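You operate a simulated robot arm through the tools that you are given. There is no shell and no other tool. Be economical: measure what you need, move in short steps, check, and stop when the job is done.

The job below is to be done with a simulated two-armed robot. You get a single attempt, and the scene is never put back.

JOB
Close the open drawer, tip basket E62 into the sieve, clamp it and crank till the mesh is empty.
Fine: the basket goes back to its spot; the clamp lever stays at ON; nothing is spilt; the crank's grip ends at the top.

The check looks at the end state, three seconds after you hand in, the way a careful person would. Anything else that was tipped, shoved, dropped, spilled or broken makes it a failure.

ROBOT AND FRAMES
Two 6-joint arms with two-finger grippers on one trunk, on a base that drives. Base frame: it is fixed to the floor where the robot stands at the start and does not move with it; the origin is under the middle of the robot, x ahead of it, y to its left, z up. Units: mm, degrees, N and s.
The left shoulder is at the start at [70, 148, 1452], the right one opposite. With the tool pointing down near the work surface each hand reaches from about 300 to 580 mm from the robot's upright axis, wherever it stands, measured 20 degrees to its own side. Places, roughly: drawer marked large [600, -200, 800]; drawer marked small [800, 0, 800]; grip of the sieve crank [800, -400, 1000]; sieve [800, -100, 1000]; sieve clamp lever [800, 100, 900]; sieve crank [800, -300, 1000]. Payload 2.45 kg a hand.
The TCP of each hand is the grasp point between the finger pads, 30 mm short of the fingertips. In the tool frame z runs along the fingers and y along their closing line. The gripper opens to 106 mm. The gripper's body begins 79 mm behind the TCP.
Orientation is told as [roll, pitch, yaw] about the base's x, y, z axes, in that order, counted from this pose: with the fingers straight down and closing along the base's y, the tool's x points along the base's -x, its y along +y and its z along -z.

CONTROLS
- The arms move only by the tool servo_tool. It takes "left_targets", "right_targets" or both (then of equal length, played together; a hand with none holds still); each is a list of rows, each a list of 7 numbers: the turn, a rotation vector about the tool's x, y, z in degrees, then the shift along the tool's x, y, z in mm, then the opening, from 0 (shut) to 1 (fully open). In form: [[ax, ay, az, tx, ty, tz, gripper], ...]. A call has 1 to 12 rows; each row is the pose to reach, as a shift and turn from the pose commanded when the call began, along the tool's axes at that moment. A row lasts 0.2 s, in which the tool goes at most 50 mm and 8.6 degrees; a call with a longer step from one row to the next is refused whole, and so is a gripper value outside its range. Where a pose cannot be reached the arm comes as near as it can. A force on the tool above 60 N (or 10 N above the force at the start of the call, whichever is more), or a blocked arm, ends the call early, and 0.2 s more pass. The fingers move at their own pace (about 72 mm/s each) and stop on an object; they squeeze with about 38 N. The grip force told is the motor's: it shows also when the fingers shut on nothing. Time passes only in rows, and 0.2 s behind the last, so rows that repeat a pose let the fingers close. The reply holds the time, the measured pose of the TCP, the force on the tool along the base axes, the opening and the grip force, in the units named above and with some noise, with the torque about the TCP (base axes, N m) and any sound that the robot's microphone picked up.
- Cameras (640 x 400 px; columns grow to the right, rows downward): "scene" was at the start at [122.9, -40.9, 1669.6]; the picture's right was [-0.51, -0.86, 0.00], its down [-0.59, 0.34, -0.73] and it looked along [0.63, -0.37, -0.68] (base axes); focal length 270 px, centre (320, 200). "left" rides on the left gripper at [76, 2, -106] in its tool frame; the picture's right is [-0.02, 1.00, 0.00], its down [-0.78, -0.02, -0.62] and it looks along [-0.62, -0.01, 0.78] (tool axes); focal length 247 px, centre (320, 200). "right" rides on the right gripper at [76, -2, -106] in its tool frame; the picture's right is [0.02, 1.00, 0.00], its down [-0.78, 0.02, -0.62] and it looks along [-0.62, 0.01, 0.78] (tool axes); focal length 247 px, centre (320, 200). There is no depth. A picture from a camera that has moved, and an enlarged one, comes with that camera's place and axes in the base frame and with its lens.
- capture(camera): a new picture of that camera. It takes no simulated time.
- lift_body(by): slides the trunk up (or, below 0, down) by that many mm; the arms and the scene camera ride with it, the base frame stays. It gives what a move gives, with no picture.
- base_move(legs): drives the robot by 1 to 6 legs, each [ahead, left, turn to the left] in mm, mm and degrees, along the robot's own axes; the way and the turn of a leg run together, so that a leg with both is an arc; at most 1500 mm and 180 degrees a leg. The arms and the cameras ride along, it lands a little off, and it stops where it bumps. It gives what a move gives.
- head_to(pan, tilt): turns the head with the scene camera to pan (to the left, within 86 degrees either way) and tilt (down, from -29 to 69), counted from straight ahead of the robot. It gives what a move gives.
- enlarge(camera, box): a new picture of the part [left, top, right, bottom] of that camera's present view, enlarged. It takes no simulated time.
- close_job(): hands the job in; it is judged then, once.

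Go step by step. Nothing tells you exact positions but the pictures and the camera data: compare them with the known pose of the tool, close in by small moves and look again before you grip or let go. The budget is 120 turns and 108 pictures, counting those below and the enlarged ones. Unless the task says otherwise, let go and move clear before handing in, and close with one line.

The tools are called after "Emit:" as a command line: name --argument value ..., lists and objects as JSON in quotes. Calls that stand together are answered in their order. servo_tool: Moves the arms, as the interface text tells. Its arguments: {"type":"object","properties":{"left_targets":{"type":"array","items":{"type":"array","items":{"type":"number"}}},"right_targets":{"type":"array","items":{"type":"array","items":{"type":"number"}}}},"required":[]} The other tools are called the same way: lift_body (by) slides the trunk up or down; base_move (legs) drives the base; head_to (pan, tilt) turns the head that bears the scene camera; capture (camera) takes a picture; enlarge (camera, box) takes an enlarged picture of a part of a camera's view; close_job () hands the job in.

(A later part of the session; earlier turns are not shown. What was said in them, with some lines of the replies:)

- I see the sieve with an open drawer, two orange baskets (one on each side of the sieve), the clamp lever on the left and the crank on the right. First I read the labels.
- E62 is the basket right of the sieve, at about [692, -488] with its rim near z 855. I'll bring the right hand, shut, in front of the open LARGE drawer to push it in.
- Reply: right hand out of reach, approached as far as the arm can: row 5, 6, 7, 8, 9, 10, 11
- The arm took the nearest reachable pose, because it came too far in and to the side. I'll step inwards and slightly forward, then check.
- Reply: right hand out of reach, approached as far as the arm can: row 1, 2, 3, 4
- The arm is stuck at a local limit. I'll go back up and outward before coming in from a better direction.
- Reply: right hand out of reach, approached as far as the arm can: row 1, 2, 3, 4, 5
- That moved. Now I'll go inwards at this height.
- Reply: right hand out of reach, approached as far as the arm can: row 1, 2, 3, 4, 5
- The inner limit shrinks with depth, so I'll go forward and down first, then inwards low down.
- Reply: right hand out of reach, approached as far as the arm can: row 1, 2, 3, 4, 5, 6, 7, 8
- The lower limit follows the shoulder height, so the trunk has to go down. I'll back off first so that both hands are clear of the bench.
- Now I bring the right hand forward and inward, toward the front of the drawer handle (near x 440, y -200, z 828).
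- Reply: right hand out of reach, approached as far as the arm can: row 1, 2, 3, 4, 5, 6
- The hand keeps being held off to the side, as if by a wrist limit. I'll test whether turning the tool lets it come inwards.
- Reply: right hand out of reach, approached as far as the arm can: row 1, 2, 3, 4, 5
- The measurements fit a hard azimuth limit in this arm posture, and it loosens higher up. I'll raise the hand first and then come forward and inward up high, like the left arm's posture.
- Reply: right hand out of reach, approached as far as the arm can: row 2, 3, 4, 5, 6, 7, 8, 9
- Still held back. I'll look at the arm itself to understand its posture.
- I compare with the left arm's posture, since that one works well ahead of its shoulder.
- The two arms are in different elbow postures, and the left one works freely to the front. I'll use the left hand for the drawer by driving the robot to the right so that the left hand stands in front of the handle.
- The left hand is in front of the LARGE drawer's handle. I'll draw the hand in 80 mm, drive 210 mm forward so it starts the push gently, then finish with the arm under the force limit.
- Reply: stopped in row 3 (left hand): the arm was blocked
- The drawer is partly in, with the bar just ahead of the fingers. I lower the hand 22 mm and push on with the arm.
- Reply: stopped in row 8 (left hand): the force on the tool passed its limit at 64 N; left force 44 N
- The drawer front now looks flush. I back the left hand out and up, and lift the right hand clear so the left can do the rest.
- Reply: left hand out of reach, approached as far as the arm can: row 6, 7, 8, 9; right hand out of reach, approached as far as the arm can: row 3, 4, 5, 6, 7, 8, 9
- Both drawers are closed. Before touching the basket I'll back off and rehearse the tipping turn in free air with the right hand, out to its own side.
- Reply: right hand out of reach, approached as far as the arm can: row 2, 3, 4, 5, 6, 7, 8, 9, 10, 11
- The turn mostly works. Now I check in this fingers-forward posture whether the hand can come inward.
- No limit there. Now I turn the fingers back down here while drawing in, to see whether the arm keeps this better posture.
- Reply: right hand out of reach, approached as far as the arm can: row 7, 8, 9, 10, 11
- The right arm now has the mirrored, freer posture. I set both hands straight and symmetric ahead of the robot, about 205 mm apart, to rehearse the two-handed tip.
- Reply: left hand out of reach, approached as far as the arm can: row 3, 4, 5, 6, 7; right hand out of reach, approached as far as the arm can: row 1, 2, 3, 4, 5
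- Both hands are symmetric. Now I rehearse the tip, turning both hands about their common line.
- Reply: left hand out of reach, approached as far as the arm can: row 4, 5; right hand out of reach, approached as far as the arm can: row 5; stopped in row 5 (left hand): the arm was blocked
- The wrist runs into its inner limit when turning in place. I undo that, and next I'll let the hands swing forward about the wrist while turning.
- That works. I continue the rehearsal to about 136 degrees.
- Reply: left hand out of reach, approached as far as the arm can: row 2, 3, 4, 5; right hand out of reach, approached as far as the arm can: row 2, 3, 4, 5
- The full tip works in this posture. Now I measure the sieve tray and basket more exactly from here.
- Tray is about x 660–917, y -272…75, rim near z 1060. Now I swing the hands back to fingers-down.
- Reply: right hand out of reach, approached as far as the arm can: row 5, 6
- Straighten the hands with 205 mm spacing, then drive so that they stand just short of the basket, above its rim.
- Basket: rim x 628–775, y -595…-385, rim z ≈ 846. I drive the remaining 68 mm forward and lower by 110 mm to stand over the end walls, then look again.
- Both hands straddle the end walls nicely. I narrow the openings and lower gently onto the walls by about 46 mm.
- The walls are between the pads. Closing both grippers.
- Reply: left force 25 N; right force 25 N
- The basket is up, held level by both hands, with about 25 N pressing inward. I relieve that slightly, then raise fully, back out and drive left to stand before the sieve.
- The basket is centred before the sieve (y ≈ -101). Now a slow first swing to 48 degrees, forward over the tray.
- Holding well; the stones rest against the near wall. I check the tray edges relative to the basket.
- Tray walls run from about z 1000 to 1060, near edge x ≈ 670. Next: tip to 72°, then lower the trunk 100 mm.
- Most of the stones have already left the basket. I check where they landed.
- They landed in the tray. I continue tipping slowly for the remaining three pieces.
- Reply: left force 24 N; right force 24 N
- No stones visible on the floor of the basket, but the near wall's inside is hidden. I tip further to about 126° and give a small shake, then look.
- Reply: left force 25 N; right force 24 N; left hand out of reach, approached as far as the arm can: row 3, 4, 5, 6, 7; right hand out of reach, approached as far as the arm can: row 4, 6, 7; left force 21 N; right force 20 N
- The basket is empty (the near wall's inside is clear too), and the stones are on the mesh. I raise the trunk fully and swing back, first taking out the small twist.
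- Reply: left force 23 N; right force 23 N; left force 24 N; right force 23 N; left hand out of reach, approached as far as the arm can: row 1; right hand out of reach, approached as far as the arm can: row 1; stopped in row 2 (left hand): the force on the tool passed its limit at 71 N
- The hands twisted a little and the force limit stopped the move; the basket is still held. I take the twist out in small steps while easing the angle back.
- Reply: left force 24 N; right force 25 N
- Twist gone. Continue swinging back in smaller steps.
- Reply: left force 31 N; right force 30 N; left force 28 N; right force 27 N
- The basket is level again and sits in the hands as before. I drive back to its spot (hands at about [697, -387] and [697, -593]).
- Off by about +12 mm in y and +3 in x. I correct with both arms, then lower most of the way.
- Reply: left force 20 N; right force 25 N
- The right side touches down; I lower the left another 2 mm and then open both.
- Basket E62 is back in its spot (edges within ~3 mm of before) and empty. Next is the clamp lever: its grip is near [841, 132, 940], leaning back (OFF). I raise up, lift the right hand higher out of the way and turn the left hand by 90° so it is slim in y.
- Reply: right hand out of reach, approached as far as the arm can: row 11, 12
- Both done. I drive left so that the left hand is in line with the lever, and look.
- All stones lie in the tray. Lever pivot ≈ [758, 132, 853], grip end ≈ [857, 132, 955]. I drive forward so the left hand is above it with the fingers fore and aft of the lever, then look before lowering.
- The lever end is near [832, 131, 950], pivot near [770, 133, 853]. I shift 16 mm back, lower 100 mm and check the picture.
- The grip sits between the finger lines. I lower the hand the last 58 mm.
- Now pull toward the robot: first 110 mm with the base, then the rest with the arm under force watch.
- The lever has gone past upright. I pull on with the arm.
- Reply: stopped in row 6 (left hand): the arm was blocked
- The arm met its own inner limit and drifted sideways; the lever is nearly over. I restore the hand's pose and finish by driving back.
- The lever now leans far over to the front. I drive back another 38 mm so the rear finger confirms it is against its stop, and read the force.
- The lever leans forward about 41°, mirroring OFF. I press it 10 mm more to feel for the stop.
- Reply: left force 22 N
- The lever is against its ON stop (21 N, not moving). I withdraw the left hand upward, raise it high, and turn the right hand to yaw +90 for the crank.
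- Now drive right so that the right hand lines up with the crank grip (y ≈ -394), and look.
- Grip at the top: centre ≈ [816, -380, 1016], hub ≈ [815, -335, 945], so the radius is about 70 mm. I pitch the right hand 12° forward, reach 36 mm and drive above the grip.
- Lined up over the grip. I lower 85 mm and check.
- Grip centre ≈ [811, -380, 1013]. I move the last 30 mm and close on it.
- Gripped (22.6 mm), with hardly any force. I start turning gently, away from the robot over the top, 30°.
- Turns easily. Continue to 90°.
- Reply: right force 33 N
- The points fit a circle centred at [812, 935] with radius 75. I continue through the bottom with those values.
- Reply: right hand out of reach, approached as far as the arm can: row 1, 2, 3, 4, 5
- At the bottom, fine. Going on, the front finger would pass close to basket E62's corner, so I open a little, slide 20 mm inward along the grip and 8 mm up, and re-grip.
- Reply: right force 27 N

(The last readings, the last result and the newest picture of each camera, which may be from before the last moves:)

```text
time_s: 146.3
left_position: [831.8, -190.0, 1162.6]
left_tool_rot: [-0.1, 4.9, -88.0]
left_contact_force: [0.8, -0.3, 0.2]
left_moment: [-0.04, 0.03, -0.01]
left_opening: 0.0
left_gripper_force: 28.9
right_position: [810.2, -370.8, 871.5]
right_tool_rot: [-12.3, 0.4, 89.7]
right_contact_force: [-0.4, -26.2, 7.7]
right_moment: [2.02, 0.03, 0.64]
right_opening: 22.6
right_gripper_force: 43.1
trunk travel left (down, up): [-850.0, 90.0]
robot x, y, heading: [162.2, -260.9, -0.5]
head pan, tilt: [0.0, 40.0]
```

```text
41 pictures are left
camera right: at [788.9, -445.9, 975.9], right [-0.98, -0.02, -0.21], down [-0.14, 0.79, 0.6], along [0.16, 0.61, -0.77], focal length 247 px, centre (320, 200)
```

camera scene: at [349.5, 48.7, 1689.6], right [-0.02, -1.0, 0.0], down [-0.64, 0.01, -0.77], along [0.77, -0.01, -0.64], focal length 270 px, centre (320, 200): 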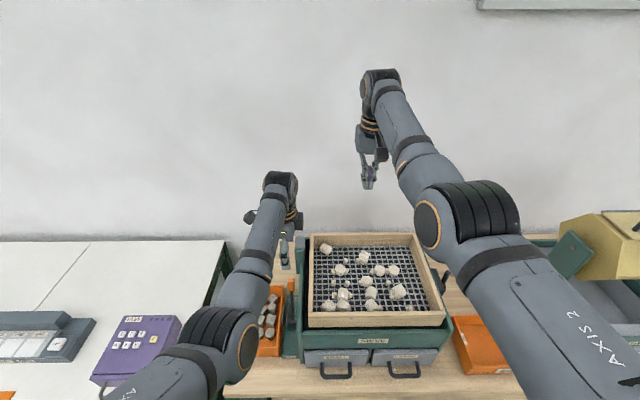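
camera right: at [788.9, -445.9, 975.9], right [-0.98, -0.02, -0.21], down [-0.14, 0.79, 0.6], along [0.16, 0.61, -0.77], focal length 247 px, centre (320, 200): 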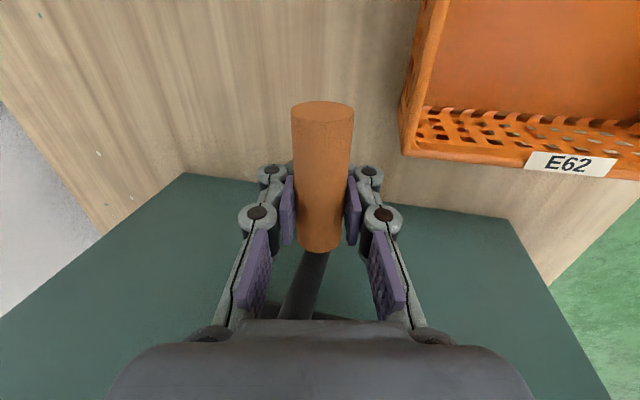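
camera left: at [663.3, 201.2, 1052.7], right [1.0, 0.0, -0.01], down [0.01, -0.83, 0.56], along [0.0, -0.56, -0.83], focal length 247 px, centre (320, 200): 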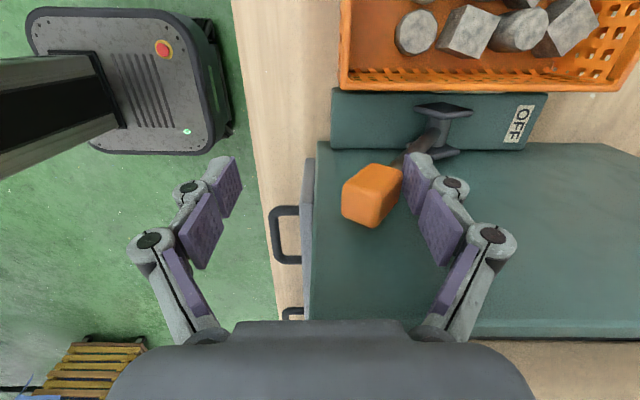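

The palm meets the hub cap (force at palm height). I loosen, back off 9 mm and tilt the fingers 14° inward, which clears both the hub and the basket, then re-grip.

Emit:
servo_tool --right_targets '[[0, 0, 0, 4, 0, 0, 0.3], [0, 0, 0, 9, 0, 0, 0.3], [0, -5, 0, 9, 0, 0, 0.3], [0, -10, 0, 9, 0, 0, 0.3], [0, -14, 0, 9, 0, 0, 0.3], [0, -14, 0, 9, 0, 0, 0.1], [0, -14, 0, 9, 0, 0, 0], [0, -14, 0, 9, 0, 0, 0]]'

Emit:
capture --camera "right"

Emit:
capture --camera "scene"

```text
time_s: 148.2
left_position: [833.7, -184.9, 1161.1]
left_tool_rot: [-0.2, 4.6, -87.9]
left_contact_force: [1.2, 0.4, 0.0]
left_moment: [0.0, 0.04, 0.03]
left_opening: 0.2
left_gripper_force: 28.7
right_position: [808.7, -374.9, 868.9]
right_tool_rot: [-12.4, -13.1, 92.6]
right_contact_force: [-0.1, 0.1, -0.2]
right_moment: [0.28, -0.01, 0.02]
right_opening: 22.5
right_gripper_force: 42.3
trunk travel left (down, up): [-850.0, 90.0]
robot x, y, heading: [160.6, -262.8, -0.1]
head pan, tilt: [0.0, 40.0]
```

```text
40 pictures are left
camera right: at [793.2, -473.8, 953.4], right [-0.98, -0.02, -0.21], down [-0.18, 0.62, 0.77], along [0.12, 0.79, -0.61], focal length 247 px, centre (320, 200)
```

right: 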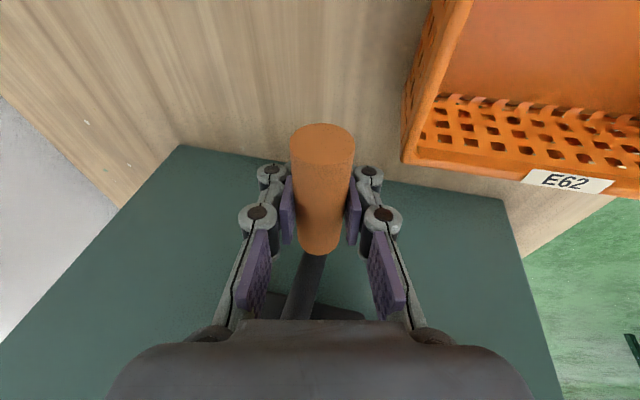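

```text
39 pictures are left
camera scene: at [297.8, -259.9, 1599.2], right [0.0, -1.0, 0.0], down [-0.64, 0.0, -0.77], along [0.77, 0.0, -0.64], focal length 270 px, centre (320, 200)
```

scene: 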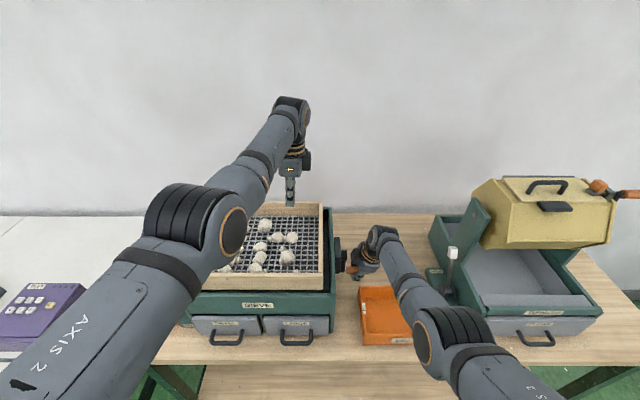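

Forces are zero now. I turn on from the bottom up the near side, to 270° first.

Emit:
servo_tool --right_targets '[[-3, 0, 0.7, -1.4, 18.4, -6.4, 0], [-5.8, 0, 1.4, -3.9, 34.6, -17.2, 0], [-8.2, 0, 2, -7.3, 47.2, -31.8, 0], [-10.1, 0, 2.4, -11.4, 55.7, -48.9, 0], [-11.3, 0, 2.7, -15.8, 59.2, -67.7, 0], [-11.6, 0, 2.8, -20.3, 57.7, -86.7, 0]]'

Emit:
capture --camera "right"

```text
time_s: 149.6
left_position: [839.2, -183.7, 1157.1]
left_tool_rot: [-0.5, 4.6, -88.0]
left_contact_force: [0.2, 0.6, 0.0]
left_moment: [-0.01, -0.01, -0.01]
left_opening: 0.1
left_gripper_force: 29.0
right_position: [740.9, -375.0, 940.1]
right_tool_rot: [-0.1, -13.3, 89.8]
right_contact_force: [24.5, 7.1, -4.8]
right_moment: [0.39, 0.32, -0.03]
right_opening: 22.5
right_gripper_force: 42.0
trunk travel left (down, up): [-850.0, 90.0]
robot x, y, heading: [161.1, -259.9, -0.1]
head pan, tilt: [0.0, 40.0]
```

```text
38 pictures are left
camera right: at [742.6, -473.6, 1027.2], right [-1.0, -0.02, -0.01], down [-0.02, 0.62, 0.79], along [-0.01, 0.79, -0.62], focal length 247 px, centre (320, 200)
```

right: 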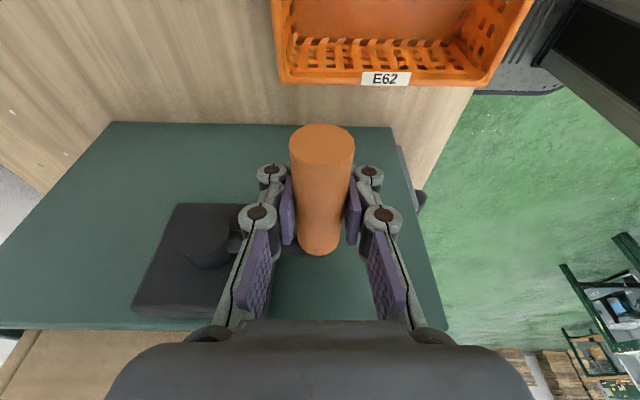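

Emit:
servo_tool --right_targets '[[0.4, 0, -0.1, -4.5, -4.6, -18.9, 0], [1.6, 0, -0.4, -8.6, -12, -36.5, 0], [3.4, 0, -0.8, -12.2, -24, -51.6, 0], [5.8, 0, -1.4, -15, -39.5, -63.2, 0], [8.7, 0, -2, -16.7, -57.6, -70.4, 0], [11.7, 0, -2.8, -17.3, -77, -73, 0]]'

Emit:
capture --camera "scene"

Emit:
enlarge --camera "scene" --box '[190, 180, 350, 300]'

```text
time_s: 150.9
left_position: [838.0, -184.3, 1157.0]
left_tool_rot: [-0.4, 4.6, -88.0]
left_contact_force: [0.3, 0.5, 0.1]
left_moment: [0.0, 0.0, 0.03]
left_opening: 0.1
left_gripper_force: 28.4
right_position: [813.2, -375.6, 1008.7]
right_tool_rot: [-11.5, -12.9, 92.6]
right_contact_force: [-2.8, 8.6, -44.3]
right_moment: [-0.84, -0.16, -0.3]
right_opening: 22.6
right_gripper_force: 42.4
trunk travel left (down, up): [-850.0, 90.0]
robot x, y, heading: [160.3, -257.7, -0.3]
head pan, tilt: [0.0, 40.0]
```

```text
37 pictures are left
camera scene: at [304.9, -258.8, 1598.2], right [0.0, -1.0, 0.0], down [-0.65, 0.0, -0.76], along [0.76, 0.0, -0.65], focal length 270 px, centre (320, 200)
```

scene: 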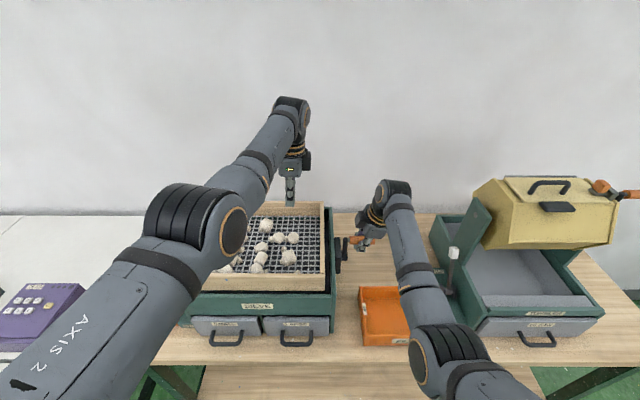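

```text
3.33 times, centred on (270, 240) of scene
camera zoom: at [304.9, -258.8, 1598.2], right [0.0, -1.0, 0.0], down [-0.65, 0.0, -0.76], along [0.76, 0.0, -0.65], focal length 899 px, centre (487, 67)
```

zoom: 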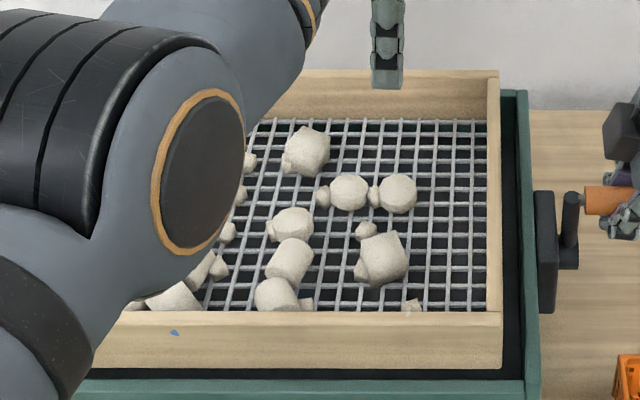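

One full turn is done and the stones are still there, so more turns are needed. The fit improves to centre [817, 937], radius 73. I loosen, lower the trunk 40 mm for better reach on the far side, and re-grip cleanly at the top.

Emit:
servo_tool --right_targets '[[0, 0, 0, 0, 0, 0, 0.35], [0, 0, 0, 0, 0, 0, 0.35], [0, 0, 0, -4.5, -4, -19, 0.35], [0, 0, 0, -8, -7.2, -34.5, 0.35], [0, 0, 0, -8, -7.2, -34.5, 0.35]]'

Emit:
lift_body --by -40

Emit:
capture --camera "right"

```text
time_s: 152.2
left_position: [834.2, -186.1, 1160.5]
left_tool_rot: [-0.3, 4.6, -88.0]
left_contact_force: [0.6, -0.1, -0.7]
left_moment: [0.01, 0.03, -0.03]
left_opening: 0.0
left_gripper_force: 28.7
right_position: [810.5, -374.4, 1054.5]
right_tool_rot: [-12.5, -12.9, 92.7]
right_contact_force: [0.4, -0.6, -0.4]
right_moment: [0.0, -0.02, -0.02]
right_opening: 37.1
right_gripper_force: 0.0
trunk travel left (down, up): [-850.0, 90.0]
robot x, y, heading: [162.7, -260.8, -0.1]
head pan, tilt: [0.0, 40.0]
```

```text
time_s: 153.0
left_position: [832.4, -185.2, 1120.1]
left_tool_rot: [-0.1, 4.6, -88.0]
left_contact_force: [0.2, 0.2, 0.0]
left_moment: [-0.01, -0.02, -0.02]
left_opening: 0.0
left_gripper_force: 28.3
right_position: [809.5, -374.1, 1015.2]
right_tool_rot: [-12.6, -13.0, 92.8]
right_contact_force: [4.1, 1.0, 0.1]
right_moment: [0.01, 0.02, -0.04]
right_opening: 39.4
right_gripper_force: 1.5
trunk travel left (down, up): [-810.0, 130.0]
robot x, y, heading: [162.8, -262.4, 0.1]
head pan, tilt: [0.0, 40.0]
```

```text
35 pictures are left
camera right: at [792.7, -474.4, 1099.4], right [-0.98, -0.02, -0.22], down [-0.18, 0.62, 0.76], along [0.12, 0.79, -0.61], focal length 247 px, centre (320, 200)
```

right: 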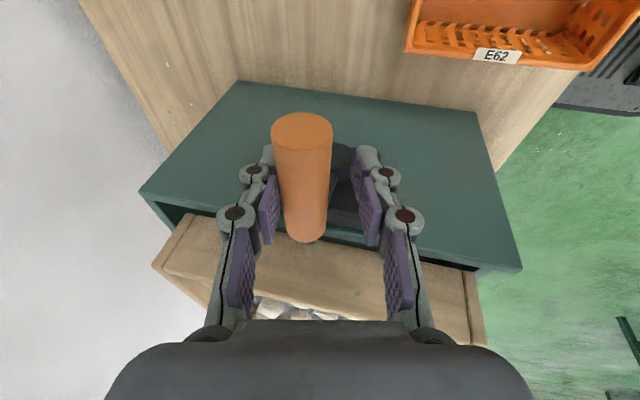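

The grip is 8 mm further out than the hand's middle (x ≈ 817), matching the fit. I centre, close, and make a full turn.

Emit:
servo_tool --right_targets '[[0, 0, 0, 0, -4, 0, 0.37], [0, 0, 0, 0, -8, 0, 0.37], [0, 0, 0, 0, -8, 0, 0.2], [0, 0, 0, 0, -8, 0, 0], [0, 0, 0, 0, -8, 0, 0]]'

Emit:
servo_tool --right_targets '[[7.3, 0, -1.7, 3.8, -33.6, 16.8, 0], [12.6, 0, -3, 11.1, -54.1, 47.7, 0], [14.6, 0, -3.5, 19.8, -55.9, 84.4, 0], [12.6, 0, -3, 27.6, -38.6, 117, 0], [7.3, 0, -1.7, 32.5, -6.8, 136.9, 0], [0, 0, 0, 33.1, 31, 138.7, 0], [-5.8, 0, 1.4, 29.3, 64.6, 121.9, 0], [-10.1, 0, 2.4, 22, 85, 91, 0], [-11.7, 0, 2.8, 13.3, 86.9, 54.4, 0], [-10.1, 0, 2.4, 5.5, 69.5, 21.7, 0], [-5.8, 0, 1.4, 0.6, 37.8, 1.8, 0], [0, 0, 0, 0, 0, 0, 0]]'

Emit:
enlarge --camera "scene" --box '[190, 180, 430, 360]'

```text
time_s: 154.2
left_position: [833.4, -185.0, 1121.7]
left_tool_rot: [-0.2, 4.5, -88.0]
left_contact_force: [0.2, -1.0, 0.9]
left_moment: [0.01, -0.06, -0.01]
left_opening: 0.0
left_gripper_force: 29.1
right_position: [818.2, -374.9, 1015.1]
right_tool_rot: [-12.3, -13.1, 92.6]
right_contact_force: [0.2, 1.7, -2.7]
right_moment: [0.11, -0.01, -0.04]
right_opening: 23.2
right_gripper_force: 45.0
trunk travel left (down, up): [-810.0, 130.0]
robot x, y, heading: [160.1, -259.8, -0.2]
head pan, tilt: [0.0, 40.0]
```

```text
time_s: 156.8
left_position: [838.0, -181.7, 1117.1]
left_tool_rot: [-0.5, 4.5, -87.9]
left_contact_force: [0.5, -0.6, 1.1]
left_moment: [-0.02, -0.03, -0.01]
left_opening: 0.0
left_gripper_force: 28.7
right_position: [818.9, -374.2, 1008.3]
right_tool_rot: [-11.5, -13.1, 92.5]
right_contact_force: [-5.9, 20.6, -43.0]
right_moment: [-0.38, -0.18, -0.33]
right_opening: 22.4
right_gripper_force: 42.2
trunk travel left (down, up): [-810.0, 130.0]
robot x, y, heading: [161.8, -262.8, -0.2]
head pan, tilt: [0.0, 40.0]
```

```text
2.22 times, centred on (310, 270) of scene
camera zoom: at [305.0, -254.9, 1557.8], right [0.0, -1.0, 0.0], down [-0.65, 0.0, -0.76], along [0.76, 0.0, -0.65], focal length 599 px, centre (342, 44)
```

zoom: 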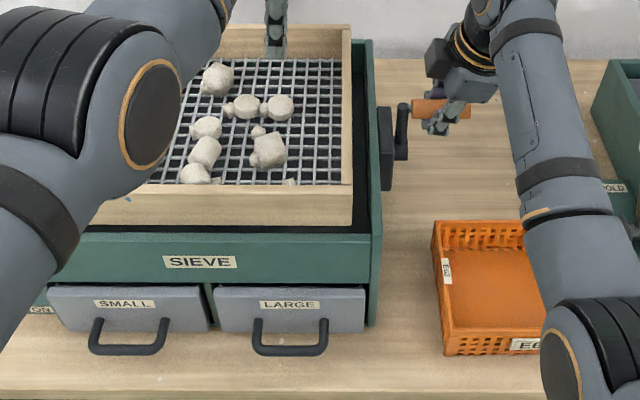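

The crank turns fully, but I need to see whether the tray contents change. Left camera looks right over the tray.

Emit:
capture --camera "left"

```text
33 pictures are left
camera left: at [838.0, -113.8, 1229.1], right [1.0, 0.02, -0.01], down [0.02, -0.83, 0.56], along [0.0, -0.56, -0.83], focal length 247 px, centre (320, 200)
```

left: 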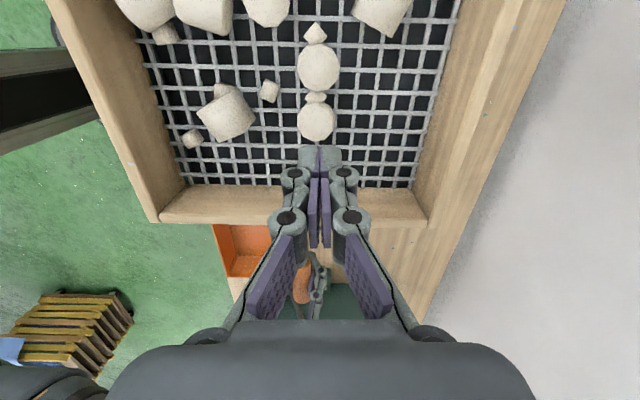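

Nothing has dropped yet after two turns. I make another turn with a slightly smaller radius (71) and watch for change.

Emit:
servo_tool --right_targets '[[7.3, 0, -1.7, 4.6, -31.9, 20.1, 0], [12.6, 0, -3, 11.7, -51.8, 50.2, 0], [14.6, 0, -3.5, 20.1, -53.5, 85.9, 0], [12.6, 0, -3, 27.8, -36.7, 117.6, 0], [7.3, 0, -1.7, 32.5, -5.8, 137, 0], [0, 0, 0, 33.1, 31, 138.7, 0], [-5.8, 0, 1.4, 29.4, 63.7, 122.4, 0], [-10.1, 0, 2.4, 22.3, 83.6, 92.3, 0], [-11.7, 0, 2.8, 13.9, 85.3, 56.6, 0], [-10.1, 0, 2.4, 6.2, 68.5, 24.9, 0], [-5.8, 0, 1.4, 1.5, 37.6, 5.5, 0], [0, 0, 0, 0.9, 0.8, 3.8, 0]]'

Emit:
capture --camera "left"

```text
time_s: 159.4
left_position: [836.0, -184.5, 1118.4]
left_tool_rot: [-0.4, 4.6, -88.0]
left_contact_force: [0.3, 0.0, 0.2]
left_moment: [-0.02, 0.03, -0.01]
left_opening: 0.1
left_gripper_force: 28.8
right_position: [817.3, -374.6, 1008.6]
right_tool_rot: [-12.1, -12.8, 92.5]
right_contact_force: [-3.7, 3.5, -19.3]
right_moment: [0.08, -0.09, 0.02]
right_opening: 22.7
right_gripper_force: 42.4
trunk travel left (down, up): [-810.0, 130.0]
robot x, y, heading: [162.9, -263.0, -0.3]
head pan, tilt: [0.0, 40.0]
```

```text
32 pictures are left
camera left: at [835.7, -118.6, 1231.5], right [1.0, 0.01, -0.01], down [0.02, -0.83, 0.56], along [0.0, -0.56, -0.83], focal length 247 px, centre (320, 200)
```

left: 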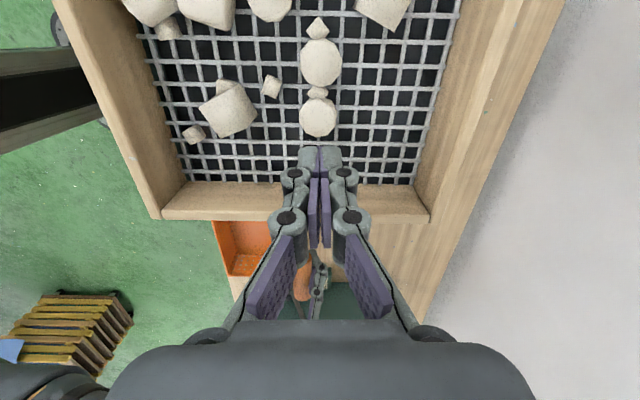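

No change in this direction. I check the clamp lever's state before trying the other direction.

Emit:
head_to --pan 40 --tilt 45

Emit:
capture --camera "scene"

```text
time_s: 160.4
left_position: [835.8, -187.1, 1118.0]
left_tool_rot: [-0.4, 4.6, -88.0]
left_contact_force: [-0.3, -0.1, -0.8]
left_moment: [0.0, 0.01, -0.02]
left_opening: 0.2
left_gripper_force: 28.8
right_position: [816.8, -374.8, 1008.4]
right_tool_rot: [-12.1, -13.1, 92.6]
right_contact_force: [-1.7, -4.3, -29.5]
right_moment: [-1.07, -0.1, -0.25]
right_opening: 22.8
right_gripper_force: 42.7
trunk travel left (down, up): [-810.0, 130.0]
robot x, y, heading: [158.3, -261.3, -0.1]
head pan, tilt: [40.0, 45.0]
```

```text
31 pictures are left
camera scene: at [280.5, -209.7, 1551.5], right [0.64, -0.77, 0.0], down [-0.55, -0.45, -0.71], along [0.54, 0.45, -0.71], focal length 270 px, centre (320, 200)
```

scene: 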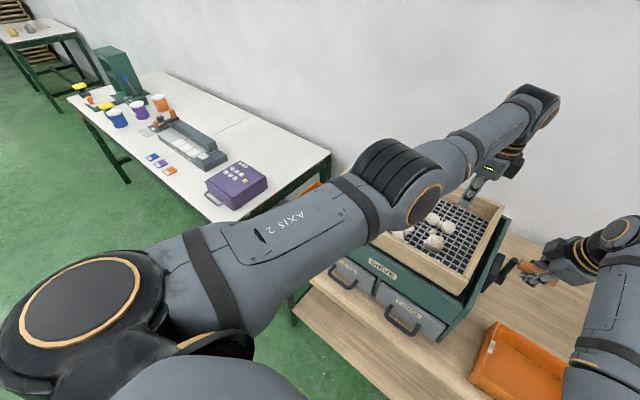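

The view is blocked by the left arm. I turn the crank once the other way and compare.

Emit:
servo_tool --right_targets '[[-5.8, 0, 1.4, 0.6, 36.7, 1.7, 0], [-10.1, 0, 2.4, 5.3, 67.6, 21, 0], [-11.7, 0, 2.8, 13, 84.5, 52.9, 0], [-10.1, 0, 2.4, 21.4, 82.7, 88.5, 0], [-5.8, 0, 1.4, 28.5, 62.8, 118.6, 0], [0, 0, 0, 32.2, 30.1, 134.9, 0], [7.3, 0, -1.7, 31.6, -6.6, 133.2, 0], [12.6, 0, -3, 26.9, -37.6, 113.8, 0], [14.6, 0, -3.5, 19.2, -54.4, 82.1, 0], [12.6, 0, -3, 10.8, -52.6, 46.4, 0], [7.3, 0, -1.7, 3.7, -32.7, 16.3, 0], [0, 0, 0, 0, 0, 0, 0]]'

Emit:
capture --camera "left"

```text
time_s: 163.1
left_position: [835.0, -185.4, 1118.9]
left_tool_rot: [-0.4, 4.6, -87.9]
left_contact_force: [-0.5, -0.2, 0.2]
left_moment: [-0.04, -0.03, -0.03]
left_opening: 0.0
left_gripper_force: 28.6
right_position: [816.9, -375.8, 1008.8]
right_tool_rot: [-12.2, -13.2, 92.8]
right_contact_force: [1.3, -3.5, -15.9]
right_moment: [0.39, -0.06, -0.19]
right_opening: 22.4
right_gripper_force: 42.2
trunk travel left (down, up): [-810.0, 130.0]
robot x, y, heading: [156.7, -260.5, 0.3]
head pan, tilt: [40.0, 45.0]
```

```text
30 pictures are left
camera left: at [835.3, -119.0, 1232.1], right [1.0, 0.01, -0.01], down [0.02, -0.83, 0.56], along [0.0, -0.56, -0.83], focal length 247 px, centre (320, 200)
```

left: 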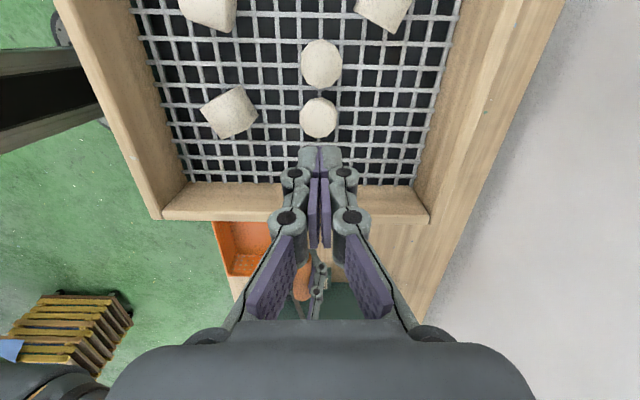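

This direction works: the small pieces and some large ones are gone. Another turn the same way.

Emit:
servo_tool --right_targets '[[-5.8, 0, 1.4, 0.6, 36.7, 1.7, 0], [-10.1, 0, 2.4, 5.3, 67.6, 21, 0], [-11.7, 0, 2.8, 13, 84.5, 52.9, 0], [-10.1, 0, 2.4, 21.4, 82.7, 88.5, 0], [-5.8, 0, 1.4, 28.5, 62.8, 118.6, 0], [0, 0, 0, 32.2, 30.1, 134.9, 0], [7.3, 0, -1.7, 31.6, -6.6, 133.2, 0], [12.6, 0, -3, 26.9, -37.6, 113.8, 0], [14.6, 0, -3.5, 19.2, -54.4, 82.1, 0], [12.6, 0, -3, 10.8, -52.6, 46.4, 0], [7.3, 0, -1.7, 3.7, -32.7, 16.3, 0], [0, 0, 0, 0, 0, 0, 0]]'

Emit:
capture --camera "left"

```text
time_s: 165.7
left_position: [835.5, -183.7, 1119.0]
left_tool_rot: [-0.3, 4.5, -88.1]
left_contact_force: [0.3, -0.2, 0.5]
left_moment: [0.03, 0.03, -0.02]
left_opening: 0.0
left_gripper_force: 28.6
right_position: [818.5, -375.3, 1007.6]
right_tool_rot: [-12.2, -12.9, 92.7]
right_contact_force: [0.4, 8.5, -19.4]
right_moment: [0.11, -0.05, -0.15]
right_opening: 22.5
right_gripper_force: 42.7
trunk travel left (down, up): [-810.0, 130.0]
robot x, y, heading: [161.7, -257.9, -0.0]
head pan, tilt: [40.0, 45.0]
```

```text
29 pictures are left
camera left: at [835.8, -116.7, 1231.6], right [1.0, 0.01, -0.01], down [0.02, -0.83, 0.56], along [0.0, -0.56, -0.83], focal length 247 px, centre (320, 200)
```

left: 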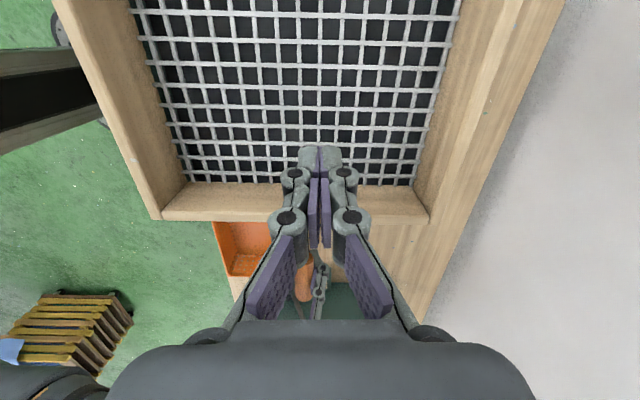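

This part of the mesh is empty. I look at the rest of the tray.

Emit:
head_to --pan 5 --tilt 45

Emit:
capture --camera "scene"

```text
time_s: 166.7
left_position: [835.8, -183.8, 1118.7]
left_tool_rot: [-0.3, 4.6, -88.0]
left_contact_force: [-0.6, -0.7, 0.1]
left_moment: [0.03, -0.01, -0.01]
left_opening: 0.0
left_gripper_force: 28.7
right_position: [821.3, -375.1, 1007.6]
right_tool_rot: [-12.2, -13.0, 92.8]
right_contact_force: [-3.4, 9.2, -23.8]
right_moment: [-0.02, -0.08, -0.09]
right_opening: 22.5
right_gripper_force: 42.1
trunk travel left (down, up): [-810.0, 130.0]
robot x, y, heading: [161.6, -261.9, -0.0]
head pan, tilt: [5.0, 45.0]
```

```text
28 pictures are left
camera scene: at [297.8, -250.9, 1551.5], right [0.09, -1.0, 0.0], down [-0.71, -0.06, -0.7], along [0.7, 0.06, -0.71], focal length 270 px, centre (320, 200)
```

scene: 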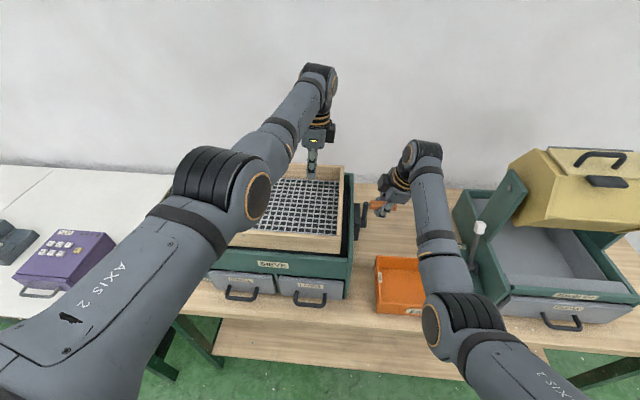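

I move the left hand sideways to see the left half of the mesh.

Emit:
servo_tool --left_targets '[[0, 0, 0, 40, 0, -5, 0], [0, 0, 0, 80, 0, -10, 0], [0, 0, 0, 120, 0, -10, 0], [0, 0, 0, 160, 0, -10, 0], [0, 0, 0, 180, 0, -10, 0]]'

Emit:
capture --camera "left"

```text
time_s: 167.9
left_position: [828.3, -8.9, 1143.5]
left_tool_rot: [-0.3, 4.5, -88.0]
left_contact_force: [0.0, -0.2, -0.5]
left_moment: [-0.01, -0.02, -0.02]
left_opening: 0.2
left_gripper_force: 29.0
right_position: [820.8, -375.7, 1007.1]
right_tool_rot: [-12.3, -13.1, 92.7]
right_contact_force: [-3.2, 9.9, -24.1]
right_moment: [-0.46, -0.06, -0.17]
right_opening: 22.5
right_gripper_force: 42.5
trunk travel left (down, up): [-810.0, 130.0]
robot x, y, heading: [159.4, -258.7, -0.1]
head pan, tilt: [5.0, 45.0]
```

```text
27 pictures are left
camera left: at [828.5, 59.2, 1256.2], right [1.0, 0.01, -0.01], down [0.02, -0.83, 0.56], along [0.0, -0.56, -0.83], focal length 247 px, centre (320, 200)
```

left: 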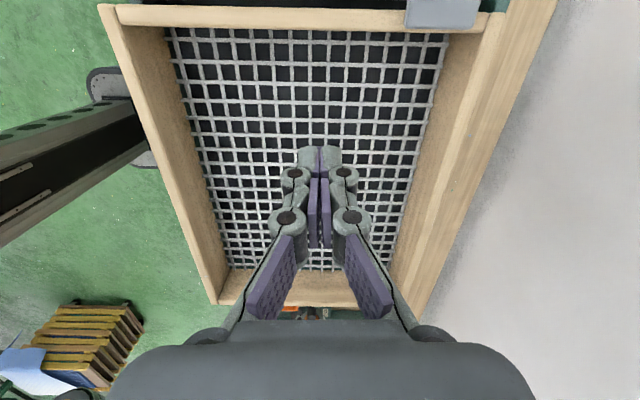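

The whole mesh is empty. I nudge the grip 2 mm to the top centre, open, and rise straight up off it.

Emit:
servo_tool --right_targets '[[0, 0, 0, 0, 2.5, 3, 0], [0, 0, 0, 0, 2.5, 3, 0.25], [0, 0, 0, 0, 2.5, 3, 0.4], [0, 0, 0, 0, 2.5, 3, 0.4], [0, 0, 0, -7, -4, -26, 0.4], [0, 0, 0, -14, -10.5, -54, 0.4], [0, 0, 0, -20, -17, -82, 0.4]]'

Emit:
capture --camera "right"

```text
time_s: 169.5
left_position: [826.1, -8.7, 1145.6]
left_tool_rot: [-0.1, 4.7, -87.9]
left_contact_force: [-0.4, 0.3, 0.6]
left_moment: [0.02, 0.01, 0.0]
left_opening: 0.0
left_gripper_force: 28.8
right_position: [817.6, -375.7, 1097.2]
right_tool_rot: [-12.5, -13.1, 92.7]
right_contact_force: [-0.3, -0.3, 0.2]
right_moment: [-0.03, 0.0, 0.03]
right_opening: 42.3
right_gripper_force: 0.1
trunk travel left (down, up): [-810.0, 130.0]
robot x, y, heading: [160.9, -258.8, -0.1]
head pan, tilt: [5.0, 45.0]
```

```text
26 pictures are left
camera right: at [799.9, -474.9, 1181.8], right [-0.98, -0.02, -0.22], down [-0.18, 0.62, 0.76], along [0.12, 0.79, -0.61], focal length 247 px, centre (320, 200)
```

right: 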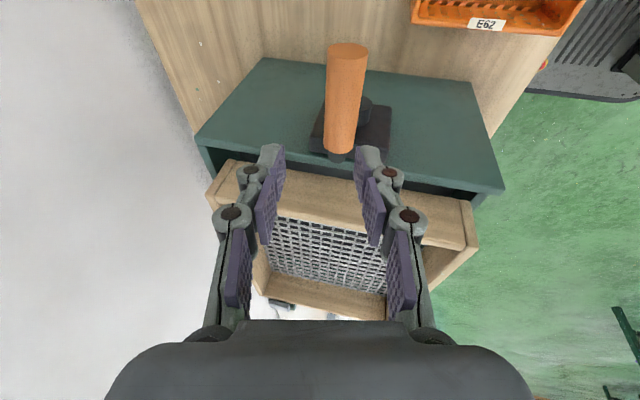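

The crank stayed up. To judge whether it is truly at the top, I take a flatter side view by backing the hand outward and tilting it further.

Emit:
servo_tool --right_targets '[[0, -6, 0, 30, 0, 0, 0.4], [0, -12, 0, 60, 0, 0, 0.4], [0, -18, 0, 90, 0, 0, 0.4], [0, -24, 0, 110, 0, 0, 0.4], [0, -30, 0, 120, 0, 0, 0.4], [0, -36, 0, 120, 0, 0, 0.4]]'

Emit:
capture --camera "right"

```text
time_s: 170.9
left_position: [824.9, -9.3, 1145.6]
left_tool_rot: [-0.2, 4.6, -88.1]
left_contact_force: [-0.1, 0.7, -0.2]
left_moment: [0.0, 0.0, 0.0]
left_opening: 0.2
left_gripper_force: 29.1
right_position: [822.2, -491.5, 1071.2]
right_tool_rot: [-18.5, -48.0, 103.7]
right_contact_force: [-0.5, -0.4, -0.4]
right_moment: [0.0, 0.01, -0.02]
right_opening: 42.5
right_gripper_force: 0.1
trunk travel left (down, up): [-810.0, 130.0]
robot x, y, heading: [161.9, -262.1, -0.3]
head pan, tilt: [5.0, 45.0]
```

```text
25 pictures are left
camera right: at [821.2, -621.5, 1081.6], right [-0.97, -0.01, -0.23], down [-0.23, 0.04, 0.97], along [0.0, 1.0, -0.04], focal length 247 px, centre (320, 200)
```

right: 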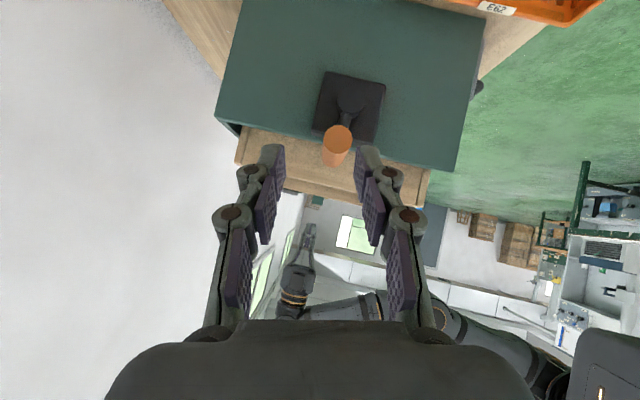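

Emit:
enlarge --camera "right" --box '[290, 50, 410, 180]'

```text
3.08 times, centred on (350, 115) of right
camera zoom: at [821.2, -621.5, 1081.6], right [-0.97, -0.01, -0.23], down [-0.23, 0.04, 0.97], along [0.0, 1.0, -0.04], focal length 760 px, centre (228, 462)
```

zoom: 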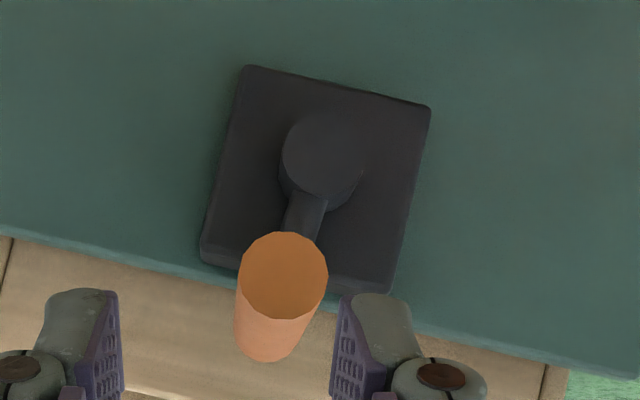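

The grip stands within about 3° of upright over the hub. I lift and back away, then check lever, baskets and bench.

Emit:
lift_body --by 110

Emit:
base_move --legs '[[-420, 0, 0]]'

Emit:
head_to --pan 10 --tilt 35

Emit:
capture --camera "scene"

```text
time_s: 172.3
left_position: [826.3, -8.9, 1255.6]
left_tool_rot: [-0.2, 4.6, -88.0]
left_contact_force: [-0.8, -0.1, -0.3]
left_moment: [-0.01, 0.02, 0.0]
left_opening: 0.0
left_gripper_force: 28.9
right_position: [821.2, -490.5, 1180.0]
right_tool_rot: [-18.4, -47.9, 103.7]
right_contact_force: [0.0, 0.0, 0.5]
right_moment: [0.02, 0.02, 0.03]
right_opening: 42.4
right_gripper_force: 0.1
trunk travel left (down, up): [-920.0, 20.0]
robot x, y, heading: [163.4, -263.6, -0.1]
head pan, tilt: [5.0, 45.0]
```

```text
time_s: 174.8
left_position: [413.1, -10.0, 1255.2]
left_tool_rot: [-0.3, 4.6, -88.1]
left_contact_force: [0.1, 0.6, -0.7]
left_moment: [0.0, 0.02, 0.03]
left_opening: 0.0
left_gripper_force: 28.8
right_position: [407.6, -491.1, 1179.6]
right_tool_rot: [-18.2, -47.9, 103.4]
right_contact_force: [0.4, -0.2, -0.5]
right_moment: [0.0, 0.01, 0.01]
right_opening: 42.4
right_gripper_force: 0.0
trunk travel left (down, up): [-920.0, 20.0]
robot x, y, heading: [-255.0, -260.5, -0.3]
head pan, tilt: [5.0, 45.0]
```

```text
time_s: 175.6
left_position: [412.5, -11.1, 1256.5]
left_tool_rot: [-0.2, 4.6, -88.1]
left_contact_force: [-0.2, -1.3, -0.8]
left_moment: [-0.01, 0.0, -0.01]
left_opening: 0.2
left_gripper_force: 28.6
right_position: [406.3, -492.2, 1180.3]
right_tool_rot: [-18.5, -47.9, 103.5]
right_contact_force: [-0.7, 0.0, 0.4]
right_moment: [0.0, 0.02, -0.04]
right_opening: 42.5
right_gripper_force: 0.0
trunk travel left (down, up): [-920.0, 20.0]
robot x, y, heading: [-254.2, -260.8, -0.5]
head pan, tilt: [10.0, 35.0]
```

```text
23 pictures are left
camera scene: at [-115.4, -243.9, 1676.7], right [0.17, -0.99, 0.0], down [-0.57, -0.1, -0.82], along [0.81, 0.14, -0.57], focal length 270 px, centre (320, 200)
```

scene: 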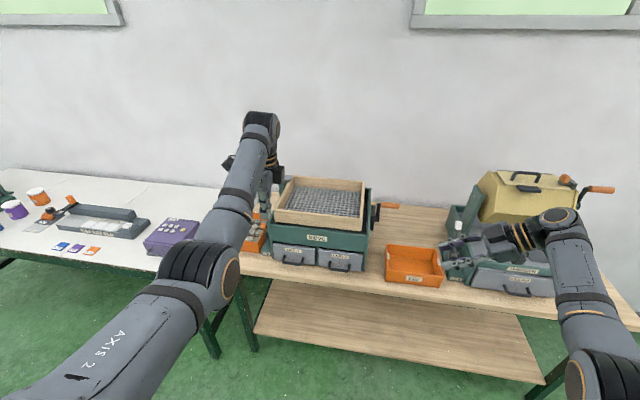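

Emit:
base_move --legs '[[0, 330, 0]]'

Emit:
head_to --pan -10 --tilt 35

Emit:
enlarge --camera "scene" --box '[200, 130, 420, 290]'

```text
time_s: 177.8
left_position: [413.6, 328.7, 1256.6]
left_tool_rot: [-0.2, 4.8, -88.2]
left_contact_force: [-0.1, -0.7, -0.4]
left_moment: [0.0, 0.01, -0.04]
left_opening: 0.2
left_gripper_force: 29.1
right_position: [407.3, -152.8, 1179.7]
right_tool_rot: [-18.4, -48.0, 103.4]
right_contact_force: [-0.1, -0.7, -1.7]
right_moment: [0.06, 0.03, -0.03]
right_opening: 42.6
right_gripper_force: 0.0
trunk travel left (down, up): [-920.0, 20.0]
robot x, y, heading: [-251.7, 81.2, -0.3]
head pan, tilt: [10.0, 35.0]
```

```text
time_s: 178.6
left_position: [412.7, 332.0, 1256.4]
left_tool_rot: [-0.1, 4.5, -88.3]
left_contact_force: [-0.3, -0.1, 0.4]
left_moment: [0.01, -0.02, 0.02]
left_opening: 0.0
left_gripper_force: 28.8
right_position: [409.1, -149.8, 1180.4]
right_tool_rot: [-18.4, -47.8, 103.4]
right_contact_force: [0.3, -0.4, -0.9]
right_moment: [0.0, 0.02, 0.02]
right_opening: 42.1
right_gripper_force: 0.0
trunk travel left (down, up): [-920.0, 20.0]
robot x, y, heading: [-252.2, 84.6, -0.3]
head pan, tilt: [-10.0, 35.0]
```

```text
2.50 times, centred on (310, 210) of scene
camera zoom: at [-113.9, 69.5, 1676.8], right [-0.18, -0.98, 0.0], down [-0.56, 0.1, -0.82], along [0.81, -0.15, -0.57], focal length 674 px, centre (345, 175)
```

zoom: 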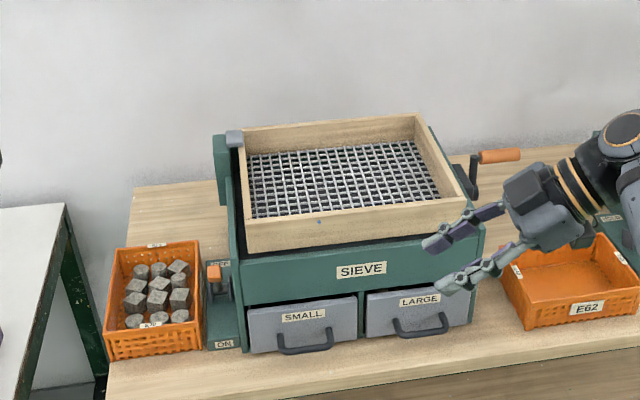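

The mesh is empty, both drawers are shut, and the lever leans to ON. The crank grip is up, E62 is back in place, and the bench is clean with both hands clear. I hand the job in.

Emit:
close_job

```text
The job is handed in.
```

The job is done and handed in: the drawer is closed, E62 was tipped into the sieve and is back within about 3 mm of its spot, the clamp is at ON, the mesh is empty, and I saw nothing spilt. The crank's grip ended about 3° off exact top. The sieve only emptied when cranked toward the robot over the top; the first three turns, the other way, did nothing.
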